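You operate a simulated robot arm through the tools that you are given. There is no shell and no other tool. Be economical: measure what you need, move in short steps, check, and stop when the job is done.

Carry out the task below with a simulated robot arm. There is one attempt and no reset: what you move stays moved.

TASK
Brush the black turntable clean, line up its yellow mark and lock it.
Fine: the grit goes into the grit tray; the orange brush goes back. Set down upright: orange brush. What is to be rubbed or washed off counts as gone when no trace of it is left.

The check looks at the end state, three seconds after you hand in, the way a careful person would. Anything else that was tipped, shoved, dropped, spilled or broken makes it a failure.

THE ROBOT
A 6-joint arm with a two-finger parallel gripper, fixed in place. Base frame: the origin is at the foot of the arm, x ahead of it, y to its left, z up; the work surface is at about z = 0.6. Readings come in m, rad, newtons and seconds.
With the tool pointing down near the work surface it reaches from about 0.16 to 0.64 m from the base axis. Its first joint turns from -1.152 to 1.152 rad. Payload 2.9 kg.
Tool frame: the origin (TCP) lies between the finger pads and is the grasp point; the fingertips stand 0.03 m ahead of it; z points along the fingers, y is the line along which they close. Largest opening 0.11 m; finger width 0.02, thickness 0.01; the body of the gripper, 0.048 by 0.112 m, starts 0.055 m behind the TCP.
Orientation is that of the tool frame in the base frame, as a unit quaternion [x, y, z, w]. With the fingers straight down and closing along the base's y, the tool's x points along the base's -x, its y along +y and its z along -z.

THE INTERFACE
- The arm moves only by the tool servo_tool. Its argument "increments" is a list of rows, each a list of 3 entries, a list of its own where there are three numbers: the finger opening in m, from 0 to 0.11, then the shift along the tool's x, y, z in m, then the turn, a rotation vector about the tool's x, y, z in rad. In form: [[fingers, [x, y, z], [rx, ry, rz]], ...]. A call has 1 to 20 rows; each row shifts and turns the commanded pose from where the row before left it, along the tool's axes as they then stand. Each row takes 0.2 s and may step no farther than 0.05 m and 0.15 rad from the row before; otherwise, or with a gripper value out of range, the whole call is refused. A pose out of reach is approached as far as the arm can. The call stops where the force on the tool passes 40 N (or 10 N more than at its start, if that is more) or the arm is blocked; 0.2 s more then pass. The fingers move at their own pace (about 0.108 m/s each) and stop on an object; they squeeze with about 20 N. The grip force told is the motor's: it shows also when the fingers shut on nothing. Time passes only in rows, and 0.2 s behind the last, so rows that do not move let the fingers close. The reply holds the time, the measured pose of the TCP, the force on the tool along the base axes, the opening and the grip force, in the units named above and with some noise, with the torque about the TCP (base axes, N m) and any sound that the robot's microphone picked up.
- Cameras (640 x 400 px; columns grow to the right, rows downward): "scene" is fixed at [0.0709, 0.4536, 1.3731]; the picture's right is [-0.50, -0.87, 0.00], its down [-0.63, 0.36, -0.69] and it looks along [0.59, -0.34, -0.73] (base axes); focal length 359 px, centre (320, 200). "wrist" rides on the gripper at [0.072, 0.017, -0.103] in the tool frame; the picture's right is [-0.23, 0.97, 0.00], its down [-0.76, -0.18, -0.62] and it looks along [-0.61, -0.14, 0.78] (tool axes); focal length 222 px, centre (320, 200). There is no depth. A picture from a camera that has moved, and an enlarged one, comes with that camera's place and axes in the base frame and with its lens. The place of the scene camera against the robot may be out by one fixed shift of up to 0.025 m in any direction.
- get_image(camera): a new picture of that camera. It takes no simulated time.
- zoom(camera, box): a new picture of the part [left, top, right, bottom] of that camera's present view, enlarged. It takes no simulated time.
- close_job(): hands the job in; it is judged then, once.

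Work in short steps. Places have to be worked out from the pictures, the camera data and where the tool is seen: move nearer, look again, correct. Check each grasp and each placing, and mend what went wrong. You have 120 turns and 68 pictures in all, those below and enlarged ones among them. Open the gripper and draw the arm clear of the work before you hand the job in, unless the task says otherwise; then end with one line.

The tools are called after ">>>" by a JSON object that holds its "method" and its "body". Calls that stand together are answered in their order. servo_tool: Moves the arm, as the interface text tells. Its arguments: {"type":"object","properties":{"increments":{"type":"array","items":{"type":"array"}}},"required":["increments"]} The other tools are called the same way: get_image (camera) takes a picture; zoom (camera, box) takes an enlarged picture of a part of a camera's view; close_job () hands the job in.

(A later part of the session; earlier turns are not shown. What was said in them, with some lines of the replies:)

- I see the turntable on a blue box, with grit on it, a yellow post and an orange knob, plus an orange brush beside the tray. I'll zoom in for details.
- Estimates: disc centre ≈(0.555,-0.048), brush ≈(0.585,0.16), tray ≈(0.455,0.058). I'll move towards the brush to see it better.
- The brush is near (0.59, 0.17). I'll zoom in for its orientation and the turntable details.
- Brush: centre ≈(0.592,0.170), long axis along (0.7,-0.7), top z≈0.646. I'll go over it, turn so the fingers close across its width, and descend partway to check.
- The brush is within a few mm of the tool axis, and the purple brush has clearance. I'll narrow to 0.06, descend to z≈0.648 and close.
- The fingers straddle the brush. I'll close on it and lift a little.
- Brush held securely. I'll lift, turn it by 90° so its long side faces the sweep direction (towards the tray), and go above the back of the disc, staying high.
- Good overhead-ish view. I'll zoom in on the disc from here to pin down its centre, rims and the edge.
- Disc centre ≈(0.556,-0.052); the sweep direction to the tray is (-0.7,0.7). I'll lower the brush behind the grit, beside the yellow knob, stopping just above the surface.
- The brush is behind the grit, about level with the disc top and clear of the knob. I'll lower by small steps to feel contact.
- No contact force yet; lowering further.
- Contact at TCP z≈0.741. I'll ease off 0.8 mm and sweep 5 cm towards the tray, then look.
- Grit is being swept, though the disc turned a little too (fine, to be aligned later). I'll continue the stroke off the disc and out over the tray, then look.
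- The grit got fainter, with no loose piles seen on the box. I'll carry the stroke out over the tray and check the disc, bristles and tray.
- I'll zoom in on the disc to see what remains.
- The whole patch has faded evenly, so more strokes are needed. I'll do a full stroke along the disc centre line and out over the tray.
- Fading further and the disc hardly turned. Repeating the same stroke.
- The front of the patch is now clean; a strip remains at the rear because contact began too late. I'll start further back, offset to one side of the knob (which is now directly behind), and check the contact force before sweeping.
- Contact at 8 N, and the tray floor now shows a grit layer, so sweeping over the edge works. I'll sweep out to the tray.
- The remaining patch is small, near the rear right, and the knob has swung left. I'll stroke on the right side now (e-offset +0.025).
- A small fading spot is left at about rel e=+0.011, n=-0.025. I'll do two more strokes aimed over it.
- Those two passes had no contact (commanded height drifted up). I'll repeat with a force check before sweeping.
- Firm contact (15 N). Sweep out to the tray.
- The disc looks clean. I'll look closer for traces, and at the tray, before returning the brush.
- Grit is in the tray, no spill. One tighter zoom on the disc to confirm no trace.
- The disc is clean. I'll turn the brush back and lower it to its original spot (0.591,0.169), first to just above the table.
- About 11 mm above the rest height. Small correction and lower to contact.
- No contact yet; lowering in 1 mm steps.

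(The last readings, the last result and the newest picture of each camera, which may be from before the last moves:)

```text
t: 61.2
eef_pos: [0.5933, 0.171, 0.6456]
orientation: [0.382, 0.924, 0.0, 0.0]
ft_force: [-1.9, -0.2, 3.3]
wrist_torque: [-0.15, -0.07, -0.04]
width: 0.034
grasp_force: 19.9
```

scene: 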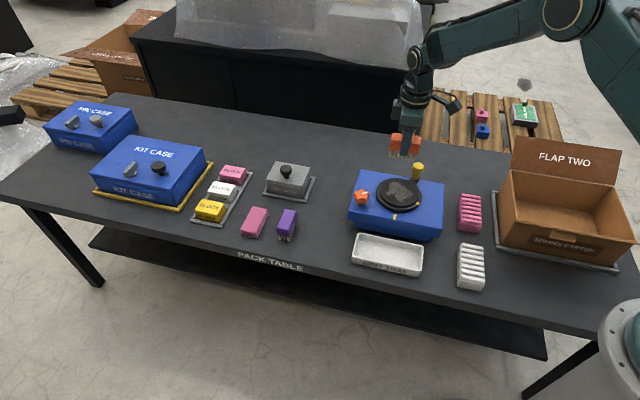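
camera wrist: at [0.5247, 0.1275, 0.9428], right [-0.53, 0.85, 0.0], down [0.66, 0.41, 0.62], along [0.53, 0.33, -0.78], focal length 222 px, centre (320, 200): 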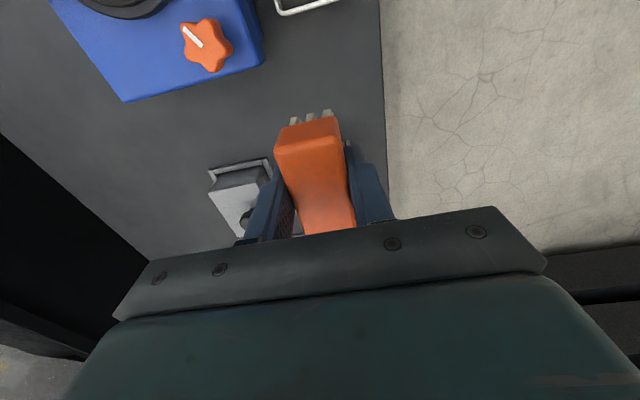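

Contact felt (3 N). Releasing with a modest opening, then rising and looking.

>>> {"method": "servo_tool", "body": {"increments": [[0.055, [0, 0, 0], [0, 0, 0]], [0.055, [0, 0, 0], [0, 0, 0]], [0.055, [0, 0, -0.02], [0, 0, 0]], [0.055, [0, 0, -0.04], [0, 0, 0]], [0.055, [0, 0, -0.05], [0, 0, 0]], [0.055, [0, 0, -0.05], [0, 0, 0]], [0.055, [0, 0, 0], [0, 0, 0]]]}}

>>> {"method": "get_image", "body": {"camera": "wrist"}}

>>> {"method": "zoom", "body": {"camera": "scene", "box": [230, 190, 350, 265]}}

```text
t: 62.8
eef_pos: [0.5907, 0.1703, 0.8077]
orientation: [0.382, 0.924, 0.0, 0.0]
ft_force: [0.2, 0.3, 0.4]
wrist_torque: [0.02, 0.01, 0.02]
width: 0.0548
grasp_force: 0.0
```

```text
33 pictures are left
camera wrist: at [0.5517, 0.2356, 0.9109], right [0.85, 0.53, 0.0], down [0.41, -0.66, 0.62], along [0.33, -0.53, -0.78], focal length 222 px, centre (320, 200)
```

wrist: 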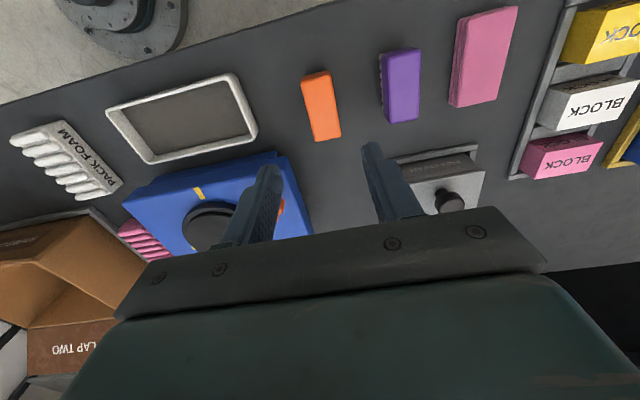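

```text
5.33 times, centred on (290, 228) of scene
camera zoom: at [0.0709, 0.4536, 1.3731], right [-0.5, -0.87, 0.0], down [-0.63, 0.36, -0.69], along [0.59, -0.34, -0.73], focal length 1916 px, centre (480, 53)
```

zoom: 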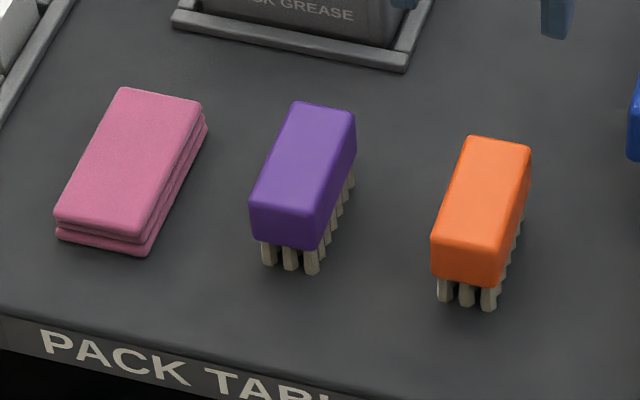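

The brush stands upright back in place. Next, the turntable: I'll close the fingers and move above the gap behind the disc, on the side of the handle from which I can push it clockwise.

>>> {"method": "servo_tool", "body": {"increments": [[0, [-0.0371, -0.0257, 0], [0, 0, 0]], [0, [-0.0371, -0.0257, 0], [0, 0, 0]], [0, [-0.0371, -0.0257, 0], [0, 0, 0]], [0, [-0.0371, -0.0257, 0], [0, 0, 0]], [0, [-0.0373, -0.0259, 0], [0, 0, 0]], [0, [0, 0, 0], [0, 0, 0]]]}}

>>> {"method": "get_image", "body": {"camera": "wrist"}}

>>> {"method": "zoom", "body": {"camera": "scene", "box": [345, 120, 455, 240]}}

```text
t: 64.2
eef_pos: [0.634, -0.0517, 0.8064]
orientation: [0.382, 0.924, 0.0, -0.001]
ft_force: [-0.2, 1.0, -0.8]
wrist_torque: [0.01, -0.02, -0.01]
width: 0.0001
grasp_force: 19.8
```

```text
31 pictures are left
camera wrist: at [0.5951, 0.0132, 0.9097], right [0.85, 0.53, 0.0], down [0.41, -0.66, 0.62], along [0.33, -0.53, -0.78], focal length 222 px, centre (320, 200)
```

wrist: 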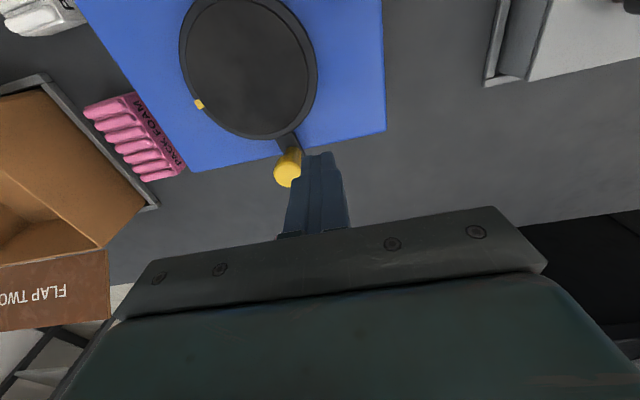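

```text
3.33 times, centred on (400, 180) of scene
camera zoom: at [0.0709, 0.4536, 1.3731], right [-0.5, -0.87, 0.0], down [-0.63, 0.36, -0.69], along [0.59, -0.34, -0.73], focal length 1198 px, centre (53, 267)
```

zoom: 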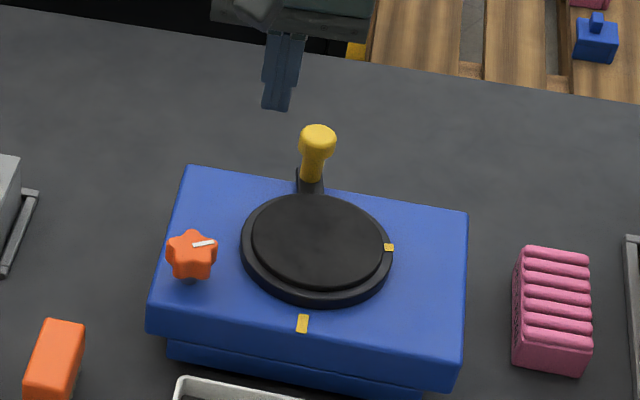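

The knob is at ≈(0.627,-0.096), and the fingers are ~4.5 cm from it on the correct side. I'll descend to tip z≈0.705 and push it clockwise along the first part of the arc.

>>> {"method": "servo_tool", "body": {"increments": [[0, [0, 0, 0.035], [0, 0, 0]], [0, [0, 0, 0.036], [0, 0, 0]], [0, [0, 0, 0], [0, 0, 0]], [0, [-0.0085, -0.0092, 0], [0, 0, 0]], [0, [-0.0068, -0.0111, 0], [0, 0, 0]], [0, [-0.0049, -0.0122, 0], [0, 0, 0]], [0, [-0.0028, -0.0128, 0], [0, 0, 0]], [0, [0, 0, 0], [0, 0, 0]]]}}

>>> {"method": "get_image", "body": {"camera": "wrist"}}

```text
t: 66.0
eef_pos: [0.6167, -0.1006, 0.7341]
orientation: [0.383, 0.924, -0.001, 0.0]
ft_force: [0.3, 0.1, 0.1]
wrist_torque: [-0.01, -0.01, 0.0]
width: 0.0002
grasp_force: 19.6
```

```text
29 pictures are left
camera wrist: at [0.578, -0.0357, 0.8374], right [0.85, 0.53, 0.0], down [0.41, -0.66, 0.62], along [0.33, -0.53, -0.78], focal length 222 px, centre (320, 200)
```

wrist: 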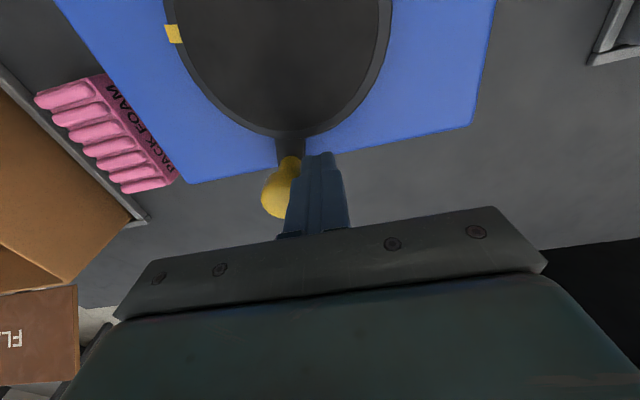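

The handle moves freely with the push. Continuing along the arc to about 15–20° short of the target.

>>> {"method": "servo_tool", "body": {"increments": [[0, [0.0023, -0.013, 0], [0, 0, 0]], [0, [0.0023, -0.0131, 0], [0, 0, 0]], [0, [0.0045, -0.0124, 0], [0, 0, 0]], [0, [0.0066, -0.0115, 0], [0, 0, 0]], [0, [0.0085, -0.0102, 0], [0, 0, 0]], [0, [0.0102, -0.0085, 0], [0, 0, 0]], [0, [0, 0, 0], [0, 0, 0]]]}}

>>> {"method": "get_image", "body": {"camera": "wrist"}}

```text
t: 67.4
eef_pos: [0.5494, -0.117, 0.7344]
orientation: [0.375, 0.927, 0.005, 0.001]
ft_force: [1.6, 4.3, -1.1]
wrist_torque: [0.01, -0.02, -0.06]
width: 0.0
grasp_force: 19.7
stopped in row 7: the force on the tool passed its limit at 43 N (the readings are from after the stop); the commanded pose is now the measured one
```

```text
28 pictures are left
camera wrist: at [0.5083, -0.0539, 0.8384], right [0.84, 0.54, 0.01], down [0.42, -0.66, 0.62], along [0.34, -0.52, -0.79], focal length 222 px, centre (320, 200)
```

wrist: 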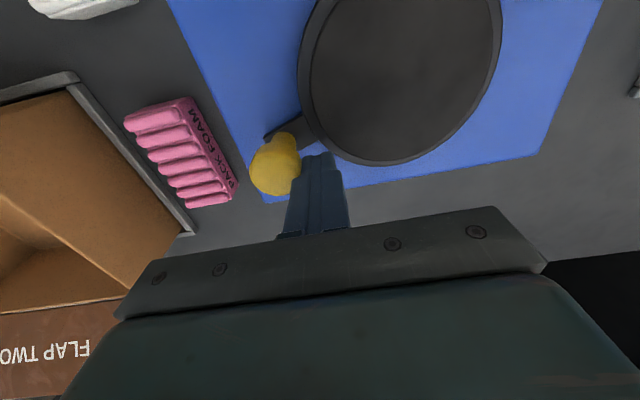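

Stopped at 43 N near the end of the arc. I'll look from the scene camera for what resisted.

>>> {"method": "zoom", "body": {"camera": "scene", "box": [360, 140, 450, 240]}}

```text
4.00 times, centred on (405, 190) of scene
camera zoom: at [0.071, 0.4537, 1.3731], right [-0.5, -0.87, 0.0], down [-0.63, 0.36, -0.69], along [0.59, -0.34, -0.73], focal length 1437 px, centre (-20, 240)
```

zoom: 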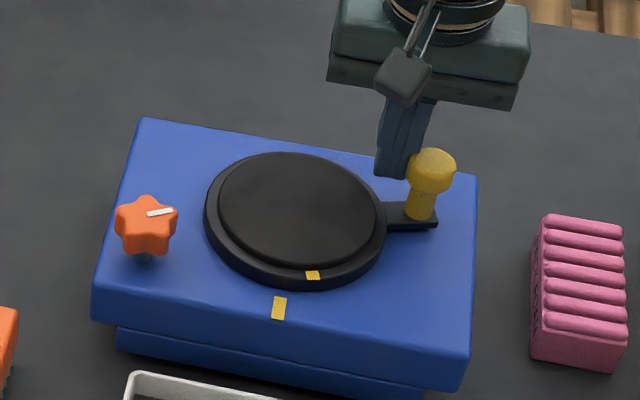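

The disc mark is now near the base mark with nothing visibly blocking. I'll push gently in small tangential steps.

>>> {"method": "servo_tool", "body": {"increments": [[0, [0.0048, -0.0013, 0], [0, 0, 0]], [0, [0.0048, -0.0013, 0], [0, 0, 0]], [0, [0, 0, 0], [0, 0, 0]]]}}

>>> {"method": "zoom", "body": {"camera": "scene", "box": [360, 140, 450, 240]}}

```text
t: 68.2
eef_pos: [0.539, -0.1131, 0.7351]
orientation: [0.376, 0.927, 0.006, 0.001]
ft_force: [2.2, 3.2, -1.9]
wrist_torque: [0.01, -0.02, -0.03]
width: 0.0
grasp_force: 20.4
```

```text
4.00 times, centred on (405, 190) of scene
camera zoom: at [0.071, 0.4537, 1.3731], right [-0.5, -0.87, 0.0], down [-0.63, 0.36, -0.69], along [0.59, -0.34, -0.73], focal length 1437 px, centre (-20, 240)
```

zoom: 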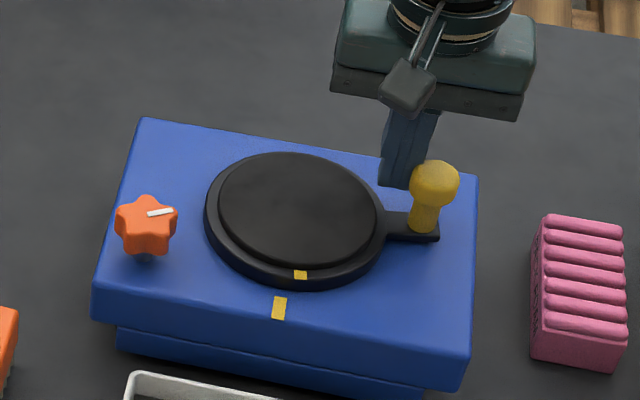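

The push works: about 8° per 1 cm, with ~9.5° remaining. I'll advance 8 mm, then check finely.

>>> {"method": "servo_tool", "body": {"increments": [[0, [0.004, -0.0005, 0], [0, 0, 0]], [0, [0.004, -0.0005, 0], [0, 0, 0]], [0, [0, 0, 0], [0, 0, 0]]]}}

>>> {"method": "get_image", "body": {"camera": "wrist"}}

>>> {"method": "zoom", "body": {"camera": "scene", "box": [370, 165, 430, 230]}}

```text
t: 69.0
eef_pos: [0.5332, -0.1077, 0.7339]
orientation: [0.376, 0.926, 0.005, 0.001]
ft_force: [0.5, 1.8, 1.3]
wrist_torque: [0.04, 0.01, -0.02]
width: 0.0001
grasp_force: 20.2
```

```text
25 pictures are left
camera wrist: at [0.4927, -0.0447, 0.838], right [0.84, 0.54, 0.01], down [0.42, -0.66, 0.62], along [0.34, -0.52, -0.79], focal length 222 px, centre (320, 200)
```

wrist: 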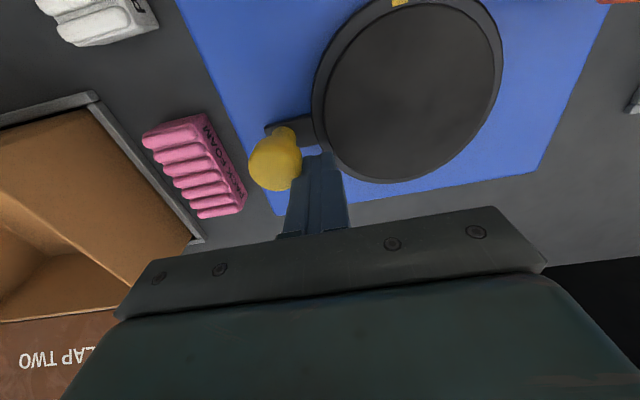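

```text
6.15 times, centred on (400, 198) of scene
camera zoom: at [0.0709, 0.4536, 1.3731], right [-0.5, -0.87, 0.0], down [-0.63, 0.36, -0.69], along [0.59, -0.34, -0.73], focal length 2211 px, centre (-172, 215)
```

zoom: 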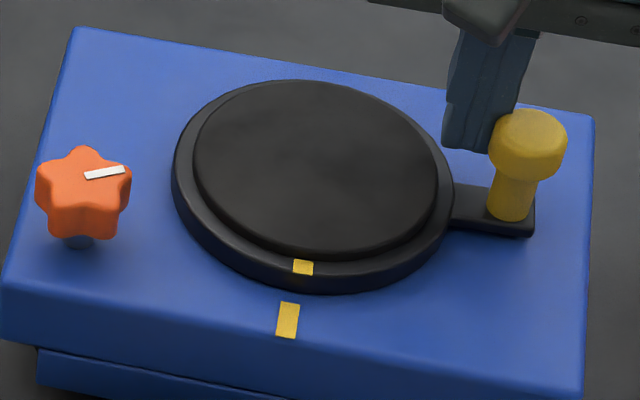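

Nearly aligned. I'll lift clear and take an overhead view of both marks to measure the remaining angle.

>>> {"method": "servo_tool", "body": {"increments": [[0, [0, -0.004, 0], [0, 0, 0]], [0, [0, 0, -0.05], [0, 0, 0]], [0, [0, 0, -0.05], [0, 0, 0]], [0, [0.018, 0.0285, 0], [0, 0, 0]], [0, [0.018, 0.0285, 0], [0, 0, 0]], [0, [0, 0, 0], [0, 0, 0]]]}}

>>> {"method": "zoom", "body": {"camera": "wrist", "box": [220, 0, 420, 160]}}

```text
t: 70.4
eef_pos: [0.5436, -0.0436, 0.8341]
orientation: [0.377, 0.926, 0.005, 0.0]
ft_force: [-0.1, 0.4, 0.1]
wrist_torque: [0.02, 0.0, -0.01]
width: 0.0
grasp_force: 20.0
```

```text
2.50 times, centred on (320, 80) of wrist
camera zoom: at [0.5033, 0.0194, 0.9384], right [0.84, 0.54, 0.01], down [0.42, -0.66, 0.62], along [0.34, -0.52, -0.79], focal length 555 px, centre (320, 500)
```

zoom: 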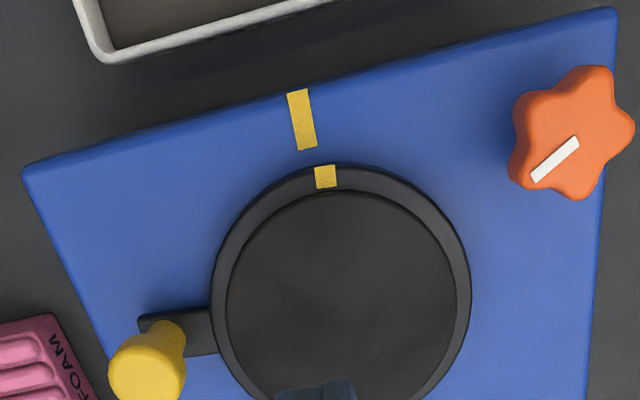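

Here the disc mark seems slightly past the base mark (my retreat probably nudged the handle). I'll cross-check from the scene camera.

>>> {"method": "zoom", "body": {"camera": "scene", "box": [370, 165, 430, 230]}}

```text
6.15 times, centred on (400, 198) of scene
camera zoom: at [0.0709, 0.4536, 1.3731], right [-0.5, -0.87, 0.0], down [-0.63, 0.36, -0.69], along [0.59, -0.34, -0.73], focal length 2211 px, centre (-172, 215)
```

zoom: 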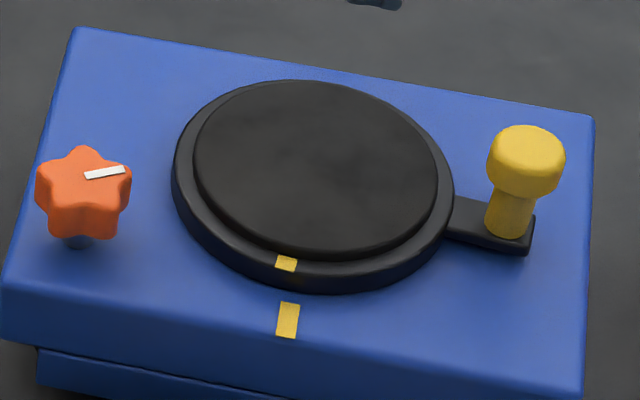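

Overshoot of about 5° clockwise. I'll come down on the tray side of the knob and push it back along -n gently, retreating straight away next time.

>>> {"method": "servo_tool", "body": {"increments": [[0, [0.02, -0.034, 0], [0, 0, 0]], [0, [0.019, -0.0335, 0], [0, 0, 0]], [0, [0, 0, 0.05], [0, 0, 0]], [0, [0, 0, 0.048], [0, 0, 0]], [0, [-0.01, 0, 0], [0, 0, 0]], [0, [-0.004, 0, 0], [0, 0, 0]], [0, [0, 0, 0], [0, 0, 0]]]}}

>>> {"method": "zoom", "body": {"camera": "scene", "box": [370, 165, 430, 230]}}

```text
t: 72.0
eef_pos: [0.4794, -0.0769, 0.7363]
orientation: [0.376, 0.926, 0.006, 0.0]
ft_force: [1.0, -0.4, -1.1]
wrist_torque: [-0.01, 0.01, 0.06]
width: 0.0
grasp_force: 20.1
```

```text
6.15 times, centred on (400, 198) of scene
camera zoom: at [0.0709, 0.4536, 1.3731], right [-0.5, -0.87, 0.0], down [-0.63, 0.36, -0.69], along [0.59, -0.34, -0.73], focal length 2211 px, centre (-172, 215)
```

zoom: 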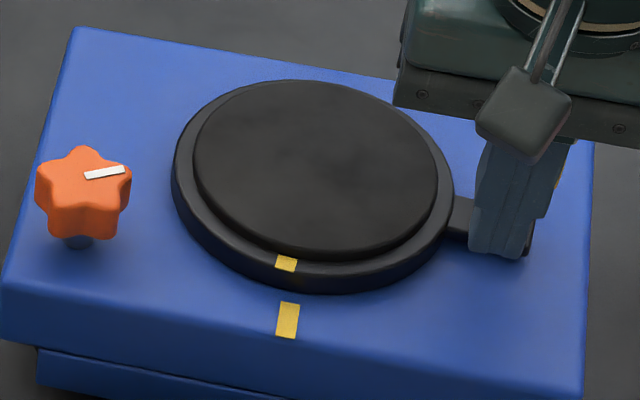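

Not yet in contact. Pushing on in small steps along -n.

>>> {"method": "servo_tool", "body": {"increments": [[0, [-0.003, 0, 0], [0, 0, 0]], [0, [-0.003, 0, 0], [0, 0, 0]], [0, [0, 0, 0], [0, 0, 0]]]}}

>>> {"method": "zoom", "body": {"camera": "scene", "box": [370, 165, 430, 230]}}

```text
t: 72.8
eef_pos: [0.4839, -0.0819, 0.7364]
orientation: [0.376, 0.926, 0.006, 0.001]
ft_force: [-0.7, -0.5, 0.1]
wrist_torque: [0.0, -0.01, -0.02]
width: 0.0
grasp_force: 20.0
```

```text
6.15 times, centred on (400, 198) of scene
camera zoom: at [0.0709, 0.4536, 1.3731], right [-0.5, -0.87, 0.0], down [-0.63, 0.36, -0.69], along [0.59, -0.34, -0.73], focal length 2211 px, centre (-172, 215)
```

zoom: 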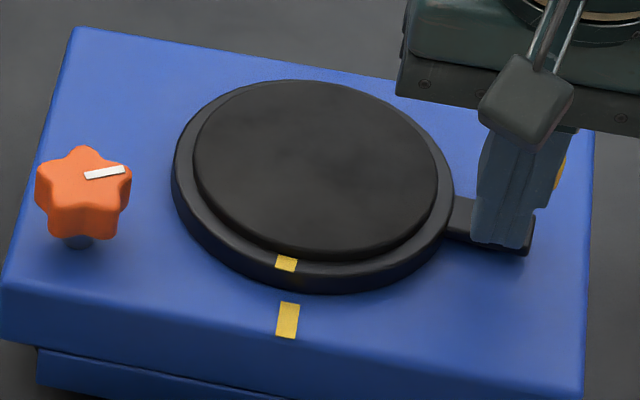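

Still no contact (mark unchanged, force ~0). Stepping 3 mm at a time, watching the force.

>>> {"method": "servo_tool", "body": {"increments": [[0, [-0.003, 0, 0], [0, 0, 0]], [0, [0, 0, 0], [0, 0, 0]]]}}

>>> {"method": "servo_tool", "body": {"increments": [[0, [-0.002, 0, 0], [0, 0, 0]], [0, [0, 0, 0], [0, 0, 0]]]}}

>>> {"method": "zoom", "body": {"camera": "scene", "box": [370, 165, 430, 230]}}

```text
t: 73.4
eef_pos: [0.4857, -0.0834, 0.7363]
orientation: [0.376, 0.927, 0.005, 0.001]
ft_force: [1.0, -1.0, -0.5]
wrist_torque: [0.0, -0.01, 0.0]
width: 0.0
grasp_force: 19.5
```

```text
t: 74.0
eef_pos: [0.4874, -0.0839, 0.7354]
orientation: [0.376, 0.926, 0.005, 0.0]
ft_force: [-1.4, 1.1, 1.0]
wrist_torque: [0.0, 0.02, -0.05]
width: 0.0001
grasp_force: 19.5
```

```text
6.15 times, centred on (400, 198) of scene
camera zoom: at [0.0709, 0.4536, 1.3731], right [-0.5, -0.87, 0.0], down [-0.63, 0.36, -0.69], along [0.59, -0.34, -0.73], focal length 2211 px, centre (-172, 215)
```

zoom: 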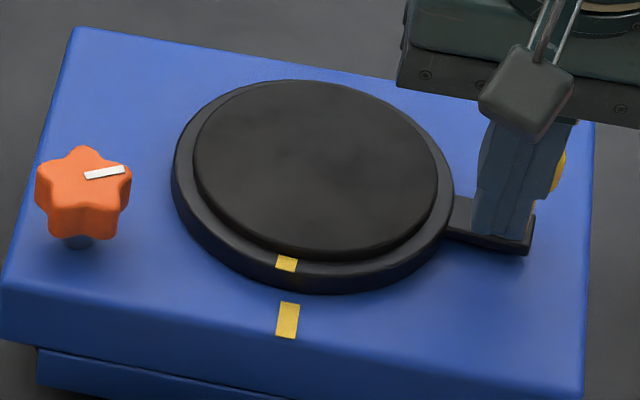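

Contact just started (force reverses along +n). Pushing ~5.5 mm further for about 4–5°.

>>> {"method": "servo_tool", "body": {"increments": [[0, [-0.003, 0, 0], [0, 0, 0]], [0, [-0.0025, 0, 0], [0, 0, 0]], [0, [0, 0, 0], [0, 0, 0]]]}}

>>> {"method": "zoom", "body": {"camera": "scene", "box": [370, 165, 430, 230]}}

```text
t: 74.8
eef_pos: [0.492, -0.0873, 0.7361]
orientation: [0.377, 0.926, 0.006, 0.0]
ft_force: [0.1, 0.3, 0.4]
wrist_torque: [-0.01, 0.01, 0.0]
width: 0.0001
grasp_force: 20.5
```

```text
6.15 times, centred on (400, 198) of scene
camera zoom: at [0.0709, 0.4536, 1.3731], right [-0.5, -0.87, 0.0], down [-0.63, 0.36, -0.69], along [0.59, -0.34, -0.73], focal length 2211 px, centre (-172, 215)
```

zoom: 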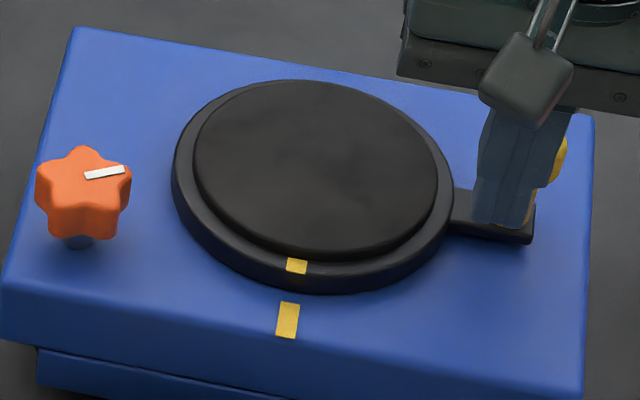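

Now looks aligned. I'll retreat away (+n), rise, and verify from overhead.

>>> {"method": "servo_tool", "body": {"increments": [[0, [0.015, 0, 0], [0, 0, 0]], [0, [0, 0, -0.05], [0, 0, 0]], [0, [0, 0, -0.05], [0, 0, 0]], [0, [-0.018, 0.033, 0], [0, 0, 0]], [0, [-0.018, 0.033, 0], [0, 0, 0]], [0, [0, 0, 0], [0, 0, 0]]]}}

>>> {"method": "zoom", "body": {"camera": "wrist", "box": [220, 0, 420, 160]}}

```text
t: 76.2
eef_pos: [0.5515, -0.0564, 0.8382]
orientation: [0.377, 0.926, 0.005, 0.0]
ft_force: [0.0, -0.7, -0.4]
wrist_torque: [-0.01, -0.01, -0.03]
width: 0.0001
grasp_force: 20.1
```

```text
2.50 times, centred on (320, 80) of wrist
camera zoom: at [0.512, 0.0079, 0.942], right [0.84, 0.54, 0.01], down [0.42, -0.66, 0.62], along [0.34, -0.52, -0.79], focal length 555 px, centre (320, 500)
```

zoom: 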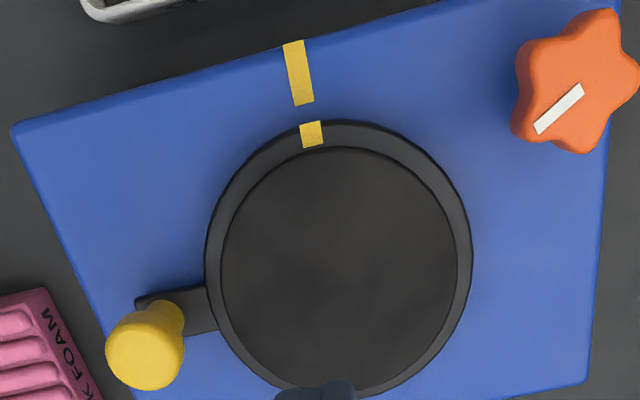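

Marks line up within 1°. Now the lock knob: zooming in for any markings.

>>> {"method": "zoom", "body": {"camera": "wrist", "box": [365, 0, 425, 70]}}

>>> {"method": "zoom", "body": {"camera": "scene", "box": [347, 170, 387, 220]}}

```text
5.71 times, centred on (395, 35) of wrist
camera zoom: at [0.512, 0.0079, 0.942], right [0.84, 0.54, 0.01], down [0.42, -0.66, 0.62], along [0.34, -0.52, -0.79], focal length 1269 px, centre (-109, 1143)
```

zoom: 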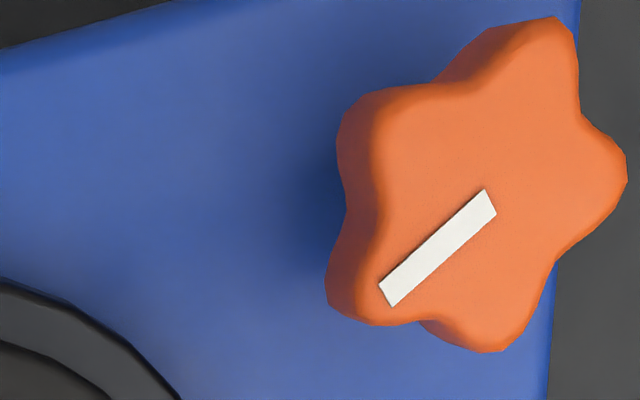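

```text
8.00 times, centred on (367, 195) of scene
camera zoom: at [0.0709, 0.4536, 1.3731], right [-0.5, -0.87, 0.0], down [-0.63, 0.36, -0.69], along [0.59, -0.34, -0.73], focal length 2874 px, centre (-56, 240)
```

zoom: 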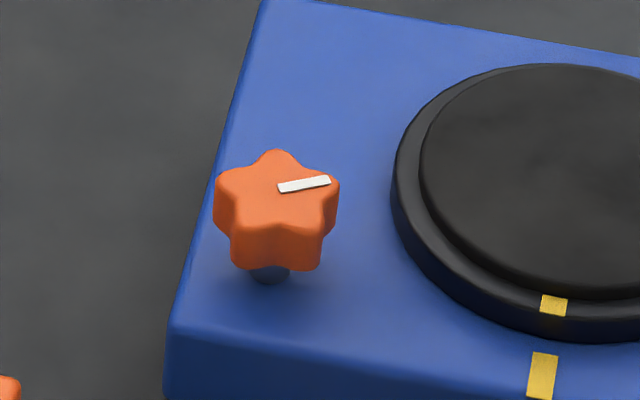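

No markings; a star knob on a stem, so clockwise should tighten. Knob at ≈(0.589,0.051), top z≈0.71. I'll turn the wrist to +45° yaw (room for a 90° clockwise turn) and move above the knob.

>>> {"method": "servo_tool", "body": {"increments": [[0.055, [0, 0, 0], [0, 0, -0.1309]], [0.055, [0, 0, 0], [0, 0, -0.1309]], [0.055, [0, 0, 0], [0, 0, -0.1309]], [0.055, [0, 0, 0], [0, 0, -0.1309]], [0.055, [0, 0, 0], [0, 0, -0.1309]], [0.055, [0, 0, 0], [0, 0, -0.1309]], [0.055, [0, 0, 0], [0, 0, -0.1309]], [0.055, [0, 0, 0], [0, 0, -0.1309]], [0.055, [0, 0, 0], [0, 0, -0.1309]], [0.055, [0, 0, 0], [0, 0, -0.1309]], [0.055, [0, 0, 0], [0, 0, -0.1309]], [0.055, [0, 0, 0], [0, 0, -0.1309]], [0.055, [-0.034, 0.0165, 0], [0, 0, 0]], [0.055, [-0.034, 0.0165, 0], [0, 0, 0]], [0.055, [-0.0345, 0.0165, 0], [0, 0, 0]], [0.055, [0, 0, 0.03], [0, 0, 0]], [0.055, [0, 0, 0], [0, 0, 0]]]}}

>>> {"method": "get_image", "body": {"camera": "wrist"}}

```text
t: 79.8
eef_pos: [0.5885, 0.0507, 0.8081]
orientation: [-0.389, 0.921, 0.003, 0.004]
ft_force: [-0.2, -0.1, -0.1]
wrist_torque: [-0.03, -0.03, -0.01]
width: 0.055
grasp_force: 0.1
```

```text
14 pictures are left
camera wrist: at [0.5252, 0.012, 0.9105], right [-0.54, 0.84, 0.01], down [0.66, 0.42, 0.63], along [0.53, 0.34, -0.78], focal length 222 px, centre (320, 200)
```

wrist: 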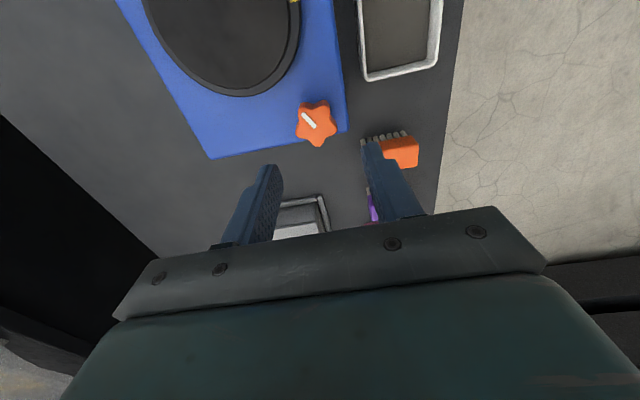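

The knob is at ≈(0.5885,0.0497), under the tool. Descending to z≈0.714 and closing on it.

>>> {"method": "servo_tool", "body": {"increments": [[0.055, [0, 0, 0.04], [0, 0, 0]], [0.055, [0, 0, 0.035], [0, 0, 0]], [0.055, [0, 0, 0.014], [0, 0, 0]], [0.055, [0, 0, 0.005], [0, 0, 0]], [0.055, [0, 0, 0], [0, 0, 0]]]}}

>>> {"method": "servo_tool", "body": {"increments": [[0.02, [0, 0, 0], [0, 0, 0]], [0.02, [0, 0, 0], [0, 0, 0]], [0.02, [0, 0, 0], [0, 0, 0]]]}}

>>> {"method": "get_image", "body": {"camera": "wrist"}}

```text
t: 81.0
eef_pos: [0.5883, 0.0537, 0.7127]
orientation: [-0.39, 0.921, 0.004, 0.004]
ft_force: [0.4, 1.1, 0.1]
wrist_torque: [-0.01, 0.02, -0.01]
width: 0.0552
grasp_force: 0.1
```

```text
t: 81.8
eef_pos: [0.5921, 0.0498, 0.7136]
orientation: [-0.387, 0.922, 0.002, 0.006]
ft_force: [22.7, -23.2, -12.5]
wrist_torque: [1.03, -0.28, 0.06]
width: 0.0373
grasp_force: 45.3
```

```text
13 pictures are left
camera wrist: at [0.5278, 0.0109, 0.816], right [-0.54, 0.84, 0.0], down [0.65, 0.41, 0.63], along [0.53, 0.34, -0.77], focal length 222 px, centre (320, 200)
```

wrist: 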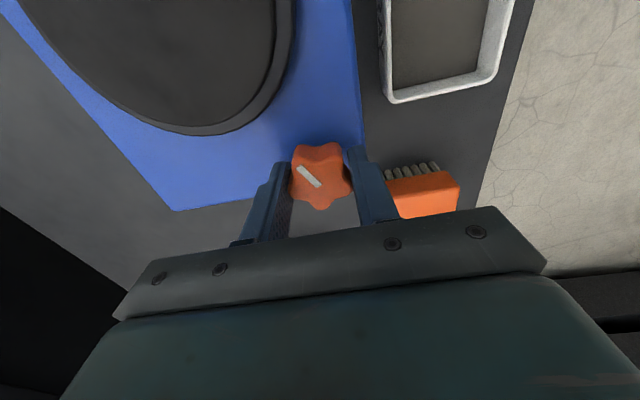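

Gripped, but with 32 N side load: the knob is ~6 mm towards -n of the commanded pose. I'll shift the command to relieve it.

>>> {"method": "servo_tool", "body": {"increments": [[0.02, [0, -0.003, 0], [0, 0, 0]], [0.02, [0, -0.002, 0], [0, 0, 0]], [0.02, [0, 0, 0], [0, 0, 0]]]}}

```text
t: 82.6
eef_pos: [0.591, 0.051, 0.7126]
orientation: [-0.39, 0.921, 0.004, 0.003]
ft_force: [-1.9, -10.3, 5.3]
wrist_torque: [-1.05, -0.08, 0.01]
width: 0.0372
grasp_force: 45.3
```

Mostly relieved. Now turning clockwise (from above) in small steps, watching torque.

>>> {"method": "servo_tool", "body": {"increments": [[0.02, [0.001, -0.001, 0], [0, 0, 0]], [0.02, [0, 0, 0], [0, 0, 0.1]], [0.02, [0, 0, 0], [0, 0, 0.1]], [0.02, [0, 0, 0], [0, 0, 0.1]], [0.02, [0, 0, 0], [0, 0, 0]]]}}

```text
t: 83.8
eef_pos: [0.5913, 0.0504, 0.7131]
orientation: [-0.248, 0.969, 0.005, 0.002]
ft_force: [-9.4, 3.8, -3.2]
wrist_torque: [0.27, -0.87, -0.02]
width: 0.037
grasp_force: 45.5
```

Turning freely with small torque. Continue.

>>> {"method": "servo_tool", "body": {"increments": [[0.02, [0, 0, 0], [0, 0, 0.1]], [0.02, [0, 0, 0], [0, 0, 0.1]], [0.02, [0, 0, 0], [0, 0, 0.1]], [0.02, [0, 0, 0], [0, 0, 0.1]], [0.02, [0, 0, 0], [0, 0, 0.1]], [0.02, [0, 0, 0], [0, 0, 0]]]}}

>>> {"method": "zoom", "body": {"camera": "scene", "box": [340, 150, 440, 230]}}

```text
t: 85.2
eef_pos: [0.5908, 0.0491, 0.7126]
orientation: [0.001, 1.0, 0.004, 0.002]
ft_force: [-13.9, 5.6, 0.6]
wrist_torque: [-0.5, -0.33, -0.01]
width: 0.0373
grasp_force: 45.1
```

```text
5.00 times, centred on (390, 190) of scene
camera zoom: at [0.0706, 0.4537, 1.3731], right [-0.5, -0.87, 0.0], down [-0.63, 0.36, -0.69], along [0.59, -0.34, -0.73], focal length 1796 px, centre (-30, 250)
```

zoom: 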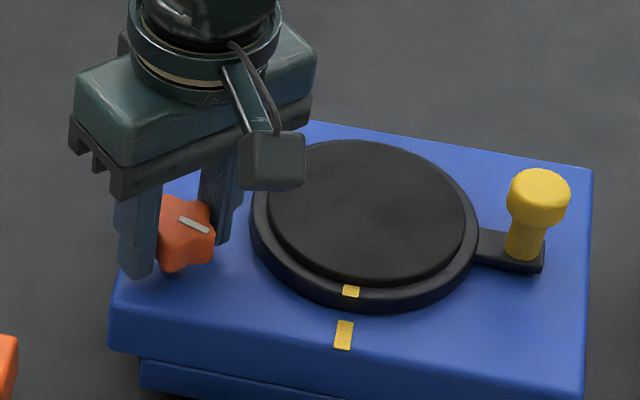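

The knob turns with the gripper. Continuing clockwise.

>>> {"method": "servo_tool", "body": {"increments": [[0.02, [-0.001, 0, 0], [0, 0, 0.1]], [0.02, [0, 0, 0], [0, 0, 0.1]], [0.02, [0, 0, 0], [0, 0, 0.1]], [0.02, [0, 0, 0], [0, 0, 0.1]], [0.02, [0, 0, 0], [0, 0, 0.1]], [0.02, [0, 0, 0], [0, 0, 0.1]], [0.02, [0, 0, 0], [0, 0, 0.1]], [0.02, [0, 0, 0], [0, 0, 0.1]], [0.02, [0, 0, 0], [0, 0, 0]]]}}

>>> {"method": "servo_tool", "body": {"increments": [[0.02, [0, 0, 0], [0, 0, 0]]]}}

```text
t: 87.2
eef_pos: [0.5912, 0.0474, 0.7138]
orientation: [0.392, 0.92, 0.004, -0.001]
ft_force: [-10.3, -12.7, -17.3]
wrist_torque: [-0.77, 0.09, 0.06]
width: 0.0372
grasp_force: 44.8
```

```text
t: 87.6
eef_pos: [0.5912, 0.0476, 0.7131]
orientation: [0.391, 0.92, 0.005, -0.001]
ft_force: [-9.0, -17.8, -17.2]
wrist_torque: [-0.14, 0.48, 0.04]
width: 0.0371
grasp_force: 44.9
```

~92° turned with no end torque yet. I'll relieve the side load a little and continue.

>>> {"method": "servo_tool", "body": {"increments": [[0.02, [0, -0.002, 0.001], [0, 0, 0]], [0.02, [0, 0, 0], [0, 0, 0.1]], [0.02, [0, 0, 0], [0, 0, 0.1]], [0.02, [0, 0, 0], [0, 0, 0.1]], [0.02, [0, 0, 0], [0, 0, 0.1]], [0.02, [0, 0, 0], [0, 0, 0]]]}}

>>> {"method": "get_image", "body": {"camera": "wrist"}}

```text
t: 89.0
eef_pos: [0.591, 0.0476, 0.7133]
orientation: [0.565, 0.825, 0.005, -0.002]
ft_force: [-13.8, -3.8, 0.1]
wrist_torque: [-0.46, 0.49, 0.03]
width: 0.0372
grasp_force: 45.3
```

```text
11 pictures are left
camera wrist: at [0.5806, 0.1213, 0.8179], right [0.99, 0.14, 0.01], down [0.11, -0.78, 0.62], along [0.09, -0.61, -0.79], focal length 222 px, centre (320, 200)
```

wrist: 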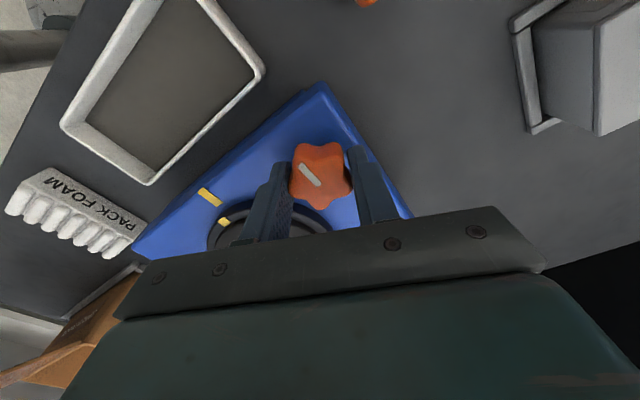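

The knob follows the gripper; ~115° so far. Continuing to see whether it reaches a stop.

>>> {"method": "servo_tool", "body": {"increments": [[0.02, [0, 0, 0], [0, 0, 0.1]], [0.02, [0, 0, 0], [0, 0, 0.1]], [0.02, [0, 0, 0], [0, 0, 0.1]], [0.02, [0, 0, 0], [0, 0, 0.1]], [0.02, [0, 0, 0], [0, 0, 0.1]], [0.02, [0, 0, 0], [0, 0, 0.1]], [0.02, [0, 0, 0], [0, 0, 0.1]], [0.02, [0, 0, 0], [0, 0, 0.1]], [0.02, [0, 0, 0], [0, 0, 0]]]}}

```text
t: 91.0
eef_pos: [0.5904, 0.0491, 0.7116]
orientation: [0.842, 0.54, 0.002, -0.004]
ft_force: [-23.7, 4.4, 1.1]
wrist_torque: [0.29, -0.4, 0.7]
width: 0.0378
grasp_force: 44.9
```

A clear resisting torque (0.7 N·m) has appeared: the end of travel. A bit more to make it tight.

>>> {"method": "servo_tool", "body": {"increments": [[0.02, [0, 0, 0], [0, 0, 0.06]], [0.02, [0, 0, 0], [0, 0, 0]]]}}

>>> {"method": "zoom", "body": {"camera": "wrist", "box": [160, 80, 420, 240]}}

```text
t: 91.6
eef_pos: [0.5904, 0.0472, 0.7124]
orientation: [0.857, 0.515, 0.0, -0.004]
ft_force: [-25.3, 4.5, 1.7]
wrist_torque: [0.05, -0.26, 0.63]
width: 0.0378
grasp_force: 45.2
```

```text
2.46 times, centred on (290, 160) of wrist
camera zoom: at [0.6395, 0.1043, 0.816], right [0.75, -0.66, -0.01], down [-0.51, -0.59, 0.62], along [-0.41, -0.46, -0.79], focal length 547 px, centre (394, 298)
```

zoom: 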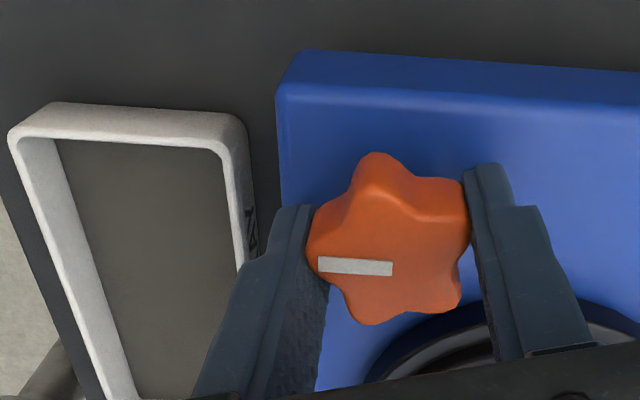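

The knob has stopped (fingers slipping on it). Releasing, rising, and then checking the alignment.

>>> {"method": "servo_tool", "body": {"increments": [[0.055, [0, 0, 0], [0, 0, 0]], [0.055, [0, 0, 0], [0, 0, 0]], [0.055, [0, 0, -0.03], [0, 0, 0]], [0.055, [0, 0, -0.05], [0, 0, 0]], [0.055, [0, 0, -0.04], [0, 0, 0]], [0.055, [0, 0, 0], [0, 0, -0.14]], [0.055, [0, 0, 0], [0, 0, -0.14]], [0.055, [0, 0, 0], [0, 0, -0.14]], [0.055, [0, 0, 0], [0, 0, -0.14]], [0.055, [0, 0, 0], [0, 0, -0.14]], [0, [0, 0, 0], [0, 0, -0.14]], [0, [0, 0, 0], [0, 0, -0.14]], [0, [0, 0, 0], [0, 0, -0.14]], [0, [0, 0, 0], [0, 0, -0.146]], [0, [0, 0, 0], [0, 0, 0]]]}}

>>> {"method": "zoom", "body": {"camera": "scene", "box": [345, 155, 445, 235]}}

```text
t: 94.8
eef_pos: [0.5917, 0.0461, 0.8333]
orientation: [0.386, 0.923, 0.006, 0.0]
ft_force: [0.7, 0.0, -0.5]
wrist_torque: [0.01, -0.02, 0.01]
width: 0.0
grasp_force: 20.1
```

```text
5.00 times, centred on (395, 195) of scene
camera zoom: at [0.0709, 0.4536, 1.3731], right [-0.5, -0.87, 0.0], down [-0.63, 0.36, -0.69], along [0.59, -0.34, -0.73], focal length 1796 px, centre (-55, 225)
```

zoom: 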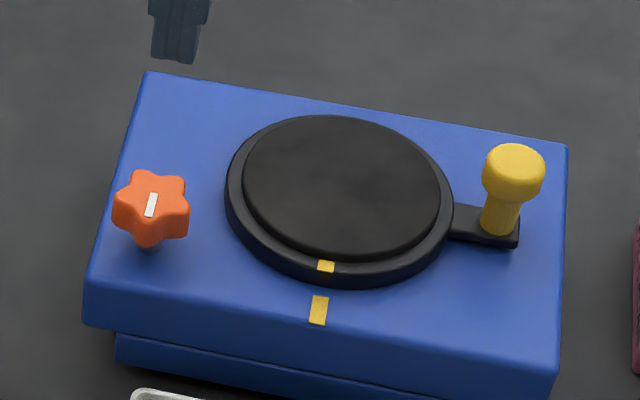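

Alignment unchanged; the knob turned to its stop. I'll test the lock with a very small nudge on the handle from the tray side.

>>> {"method": "servo_tool", "body": {"increments": [[0, [-0.0013, -0.0411, 0], [0, 0, 0]], [0, [-0.0013, -0.0411, 0], [0, 0, 0]], [0, [-0.0013, -0.0411, 0], [0, 0, 0]], [0, [-0.0013, -0.0411, 0], [0, 0, 0]], [0, [0, 0, 0], [0, 0, 0]], [0, [0, 0, 0.05], [0, 0, 0]], [0, [0, 0, 0.047], [0, 0, 0]], [0, [0, 0, 0], [0, 0, 0]], [0, [-0.006, 0, 0], [0, 0, 0]], [0, [-0.005, 0, 0], [0, 0, 0]], [0, [0, 0, 0], [0, 0, 0]]]}}

>>> {"method": "servo_tool", "body": {"increments": [[0, [-0.002, 0, 0], [0, 0, 0]], [0, [0, 0, 0], [0, 0, 0]]]}}

>>> {"method": "servo_tool", "body": {"increments": [[0, [-0.002, 0, 0], [0, 0, 0]], [0, [0, 0, 0], [0, 0, 0]]]}}

```text
t: 97.2
eef_pos: [0.4868, -0.0795, 0.7334]
orientation: [0.387, 0.922, 0.006, 0.001]
ft_force: [0.8, 0.2, -0.7]
wrist_torque: [0.02, 0.01, -0.03]
width: 0.0001
grasp_force: 20.0
```

```text
t: 97.8
eef_pos: [0.487, -0.0817, 0.7342]
orientation: [0.387, 0.922, 0.006, -0.001]
ft_force: [-0.5, 0.3, 0.0]
wrist_torque: [-0.01, 0.04, 0.0]
width: 0.0002
grasp_force: 19.8
```

```text
t: 98.4
eef_pos: [0.489, -0.0834, 0.7337]
orientation: [0.387, 0.922, 0.006, 0.001]
ft_force: [0.5, 0.9, 0.6]
wrist_torque: [0.01, -0.01, -0.03]
width: 0.0
grasp_force: 19.9
```

Not touching yet (contact expected ~4 mm further). Stepping on.

>>> {"method": "servo_tool", "body": {"increments": [[0, [-0.003, 0, 0], [0, 0, 0]], [0, [0, 0, 0], [0, 0, 0]]]}}

>>> {"method": "servo_tool", "body": {"increments": [[0, [-0.002, 0, 0], [0, 0, 0]], [0, [0, 0, 0], [0, 0, 0]]]}}

```text
t: 99.0
eef_pos: [0.4882, -0.0843, 0.7345]
orientation: [0.388, 0.922, 0.005, 0.001]
ft_force: [-0.3, 0.5, 0.0]
wrist_torque: [0.0, 0.0, 0.01]
width: 0.0001
grasp_force: 19.8
```

```text
t: 99.6
eef_pos: [0.4927, -0.0853, 0.7355]
orientation: [0.387, 0.922, 0.006, 0.001]
ft_force: [1.2, -0.5, 0.0]
wrist_torque: [0.02, 0.0, 0.0]
width: 0.0002
grasp_force: 19.7
```

>>> {"method": "servo_tool", "body": {"increments": [[0, [-0.002, 0, 0], [0, 0, 0]], [0, [0, 0, 0], [0, 0, 0]]]}}

>>> {"method": "zoom", "body": {"camera": "scene", "box": [370, 165, 430, 230]}}

```text
t: 100.2
eef_pos: [0.4922, -0.0869, 0.7353]
orientation: [0.387, 0.922, 0.005, 0.001]
ft_force: [-0.2, 0.1, 0.7]
wrist_torque: [0.02, 0.0, 0.02]
width: 0.0001
grasp_force: 19.5
```

```text
6.15 times, centred on (400, 198) of scene
camera zoom: at [0.0709, 0.4536, 1.3731], right [-0.5, -0.87, 0.0], down [-0.63, 0.36, -0.69], along [0.59, -0.34, -0.73], focal length 2211 px, centre (-172, 215)
```

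zoom: 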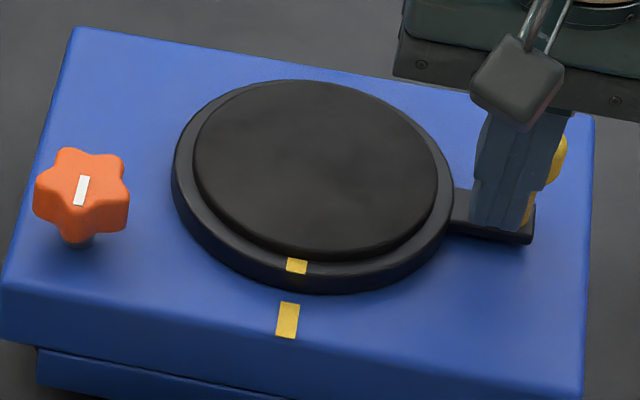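

Mark unchanged; just about at contact. Two more small steps, reading the force.

>>> {"method": "servo_tool", "body": {"increments": [[0, [-0.002, 0, 0], [0, 0, 0]], [0, [0, 0, 0], [0, 0, 0]]]}}

>>> {"method": "servo_tool", "body": {"increments": [[0, [-0.001, 0, 0], [0, 0, 0]], [0, [0, 0, 0], [0, 0, 0]]]}}

```text
t: 100.8
eef_pos: [0.4923, -0.0884, 0.7352]
orientation: [0.387, 0.922, 0.005, 0.0]
ft_force: [-4.6, 6.2, 3.6]
wrist_torque: [-0.01, 0.02, 0.0]
width: 0.0002
grasp_force: 20.1
```

```text
t: 101.4
eef_pos: [0.4933, -0.0893, 0.735]
orientation: [0.386, 0.922, 0.006, -0.002]
ft_force: [-12.1, 18.8, 10.5]
wrist_torque: [-0.01, 0.01, -0.05]
width: 0.0
grasp_force: 20.4
```

The handle resists 22 N without yielding (it moved freely at ~2 N before), so it's locked. Retreating along +n, rising clear, opening the gripper.

>>> {"method": "servo_tool", "body": {"increments": [[0, [0.015, 0, 0], [0, 0, 0]], [0, [0, 0, -0.05], [0, 0, 0]], [0, [0, 0, -0.05], [0, 0, 0]], [0.11, [0, 0, -0.05], [0, 0, 0]], [0.11, [-0.018, 0.033, -0.02], [0, 0, 0]], [0.11, [-0.018, 0.033, -0.02], [0, 0, 0]], [0.11, [0, 0, 0], [0, 0, 0]]]}}

>>> {"method": "zoom", "body": {"camera": "wrist", "box": [220, 0, 420, 160]}}

>>> {"method": "get_image", "body": {"camera": "scene"}}

```text
t: 103.0
eef_pos: [0.5545, -0.0592, 0.9254]
orientation: [0.388, 0.922, 0.005, 0.0]
ft_force: [0.8, 0.0, 0.0]
wrist_torque: [0.0, 0.03, -0.02]
width: 0.1102
grasp_force: 0.0
```

```text
2.50 times, centred on (320, 80) of wrist
camera zoom: at [0.5158, 0.0051, 1.0305], right [0.85, 0.52, 0.01], down [0.4, -0.67, 0.62], along [0.33, -0.53, -0.79], focal length 555 px, centre (320, 500)
```

zoom: 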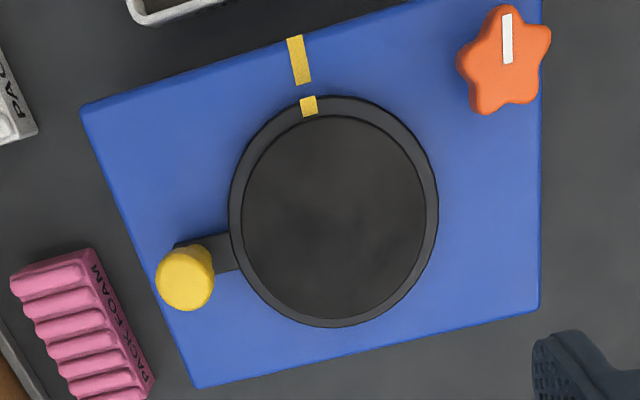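

```text
6 pictures are left
```

scene: 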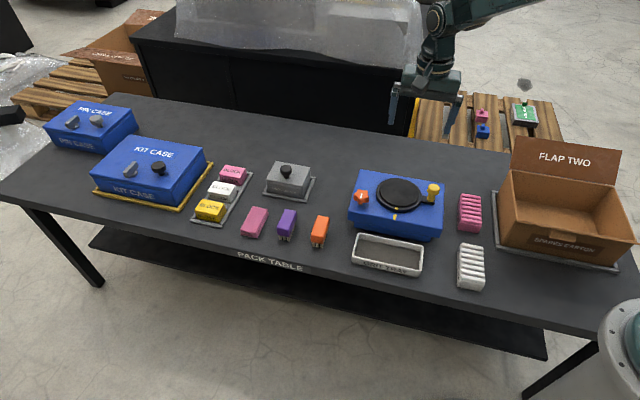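

Everything is in place. One last tight zoom on the disc for traces.

>>> {"method": "zoom", "body": {"camera": "wrist", "box": [290, 35, 360, 135]}}

```text
4.00 times, centred on (325, 85) of wrist
camera zoom: at [0.5158, 0.0051, 1.0305], right [0.85, 0.52, 0.01], down [0.4, -0.67, 0.62], along [0.33, -0.53, -0.79], focal length 888 px, centre (300, 660)
```

zoom: 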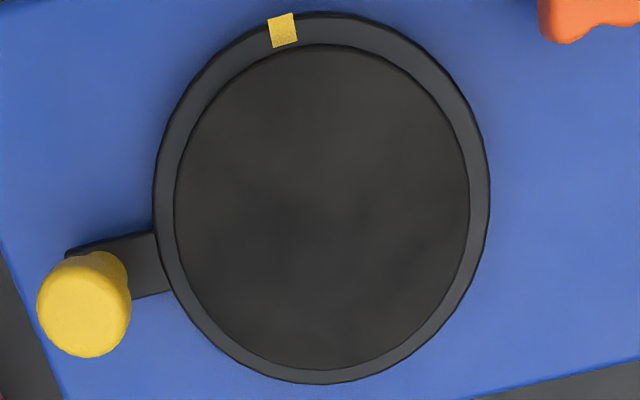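

The disc is clean, the marks are aligned and locked, the grit is in the tray and the brush is upright in its place. Handing in.

>>> {"method": "close_job", "body": {}}

```text
The job is handed in.
```

The job is handed in: the turntable is brushed clean with the grit in the tray, the yellow marks line up within about 1°, the lock held against a 22 N push, and the orange brush stands upright about 4 mm from where it started.
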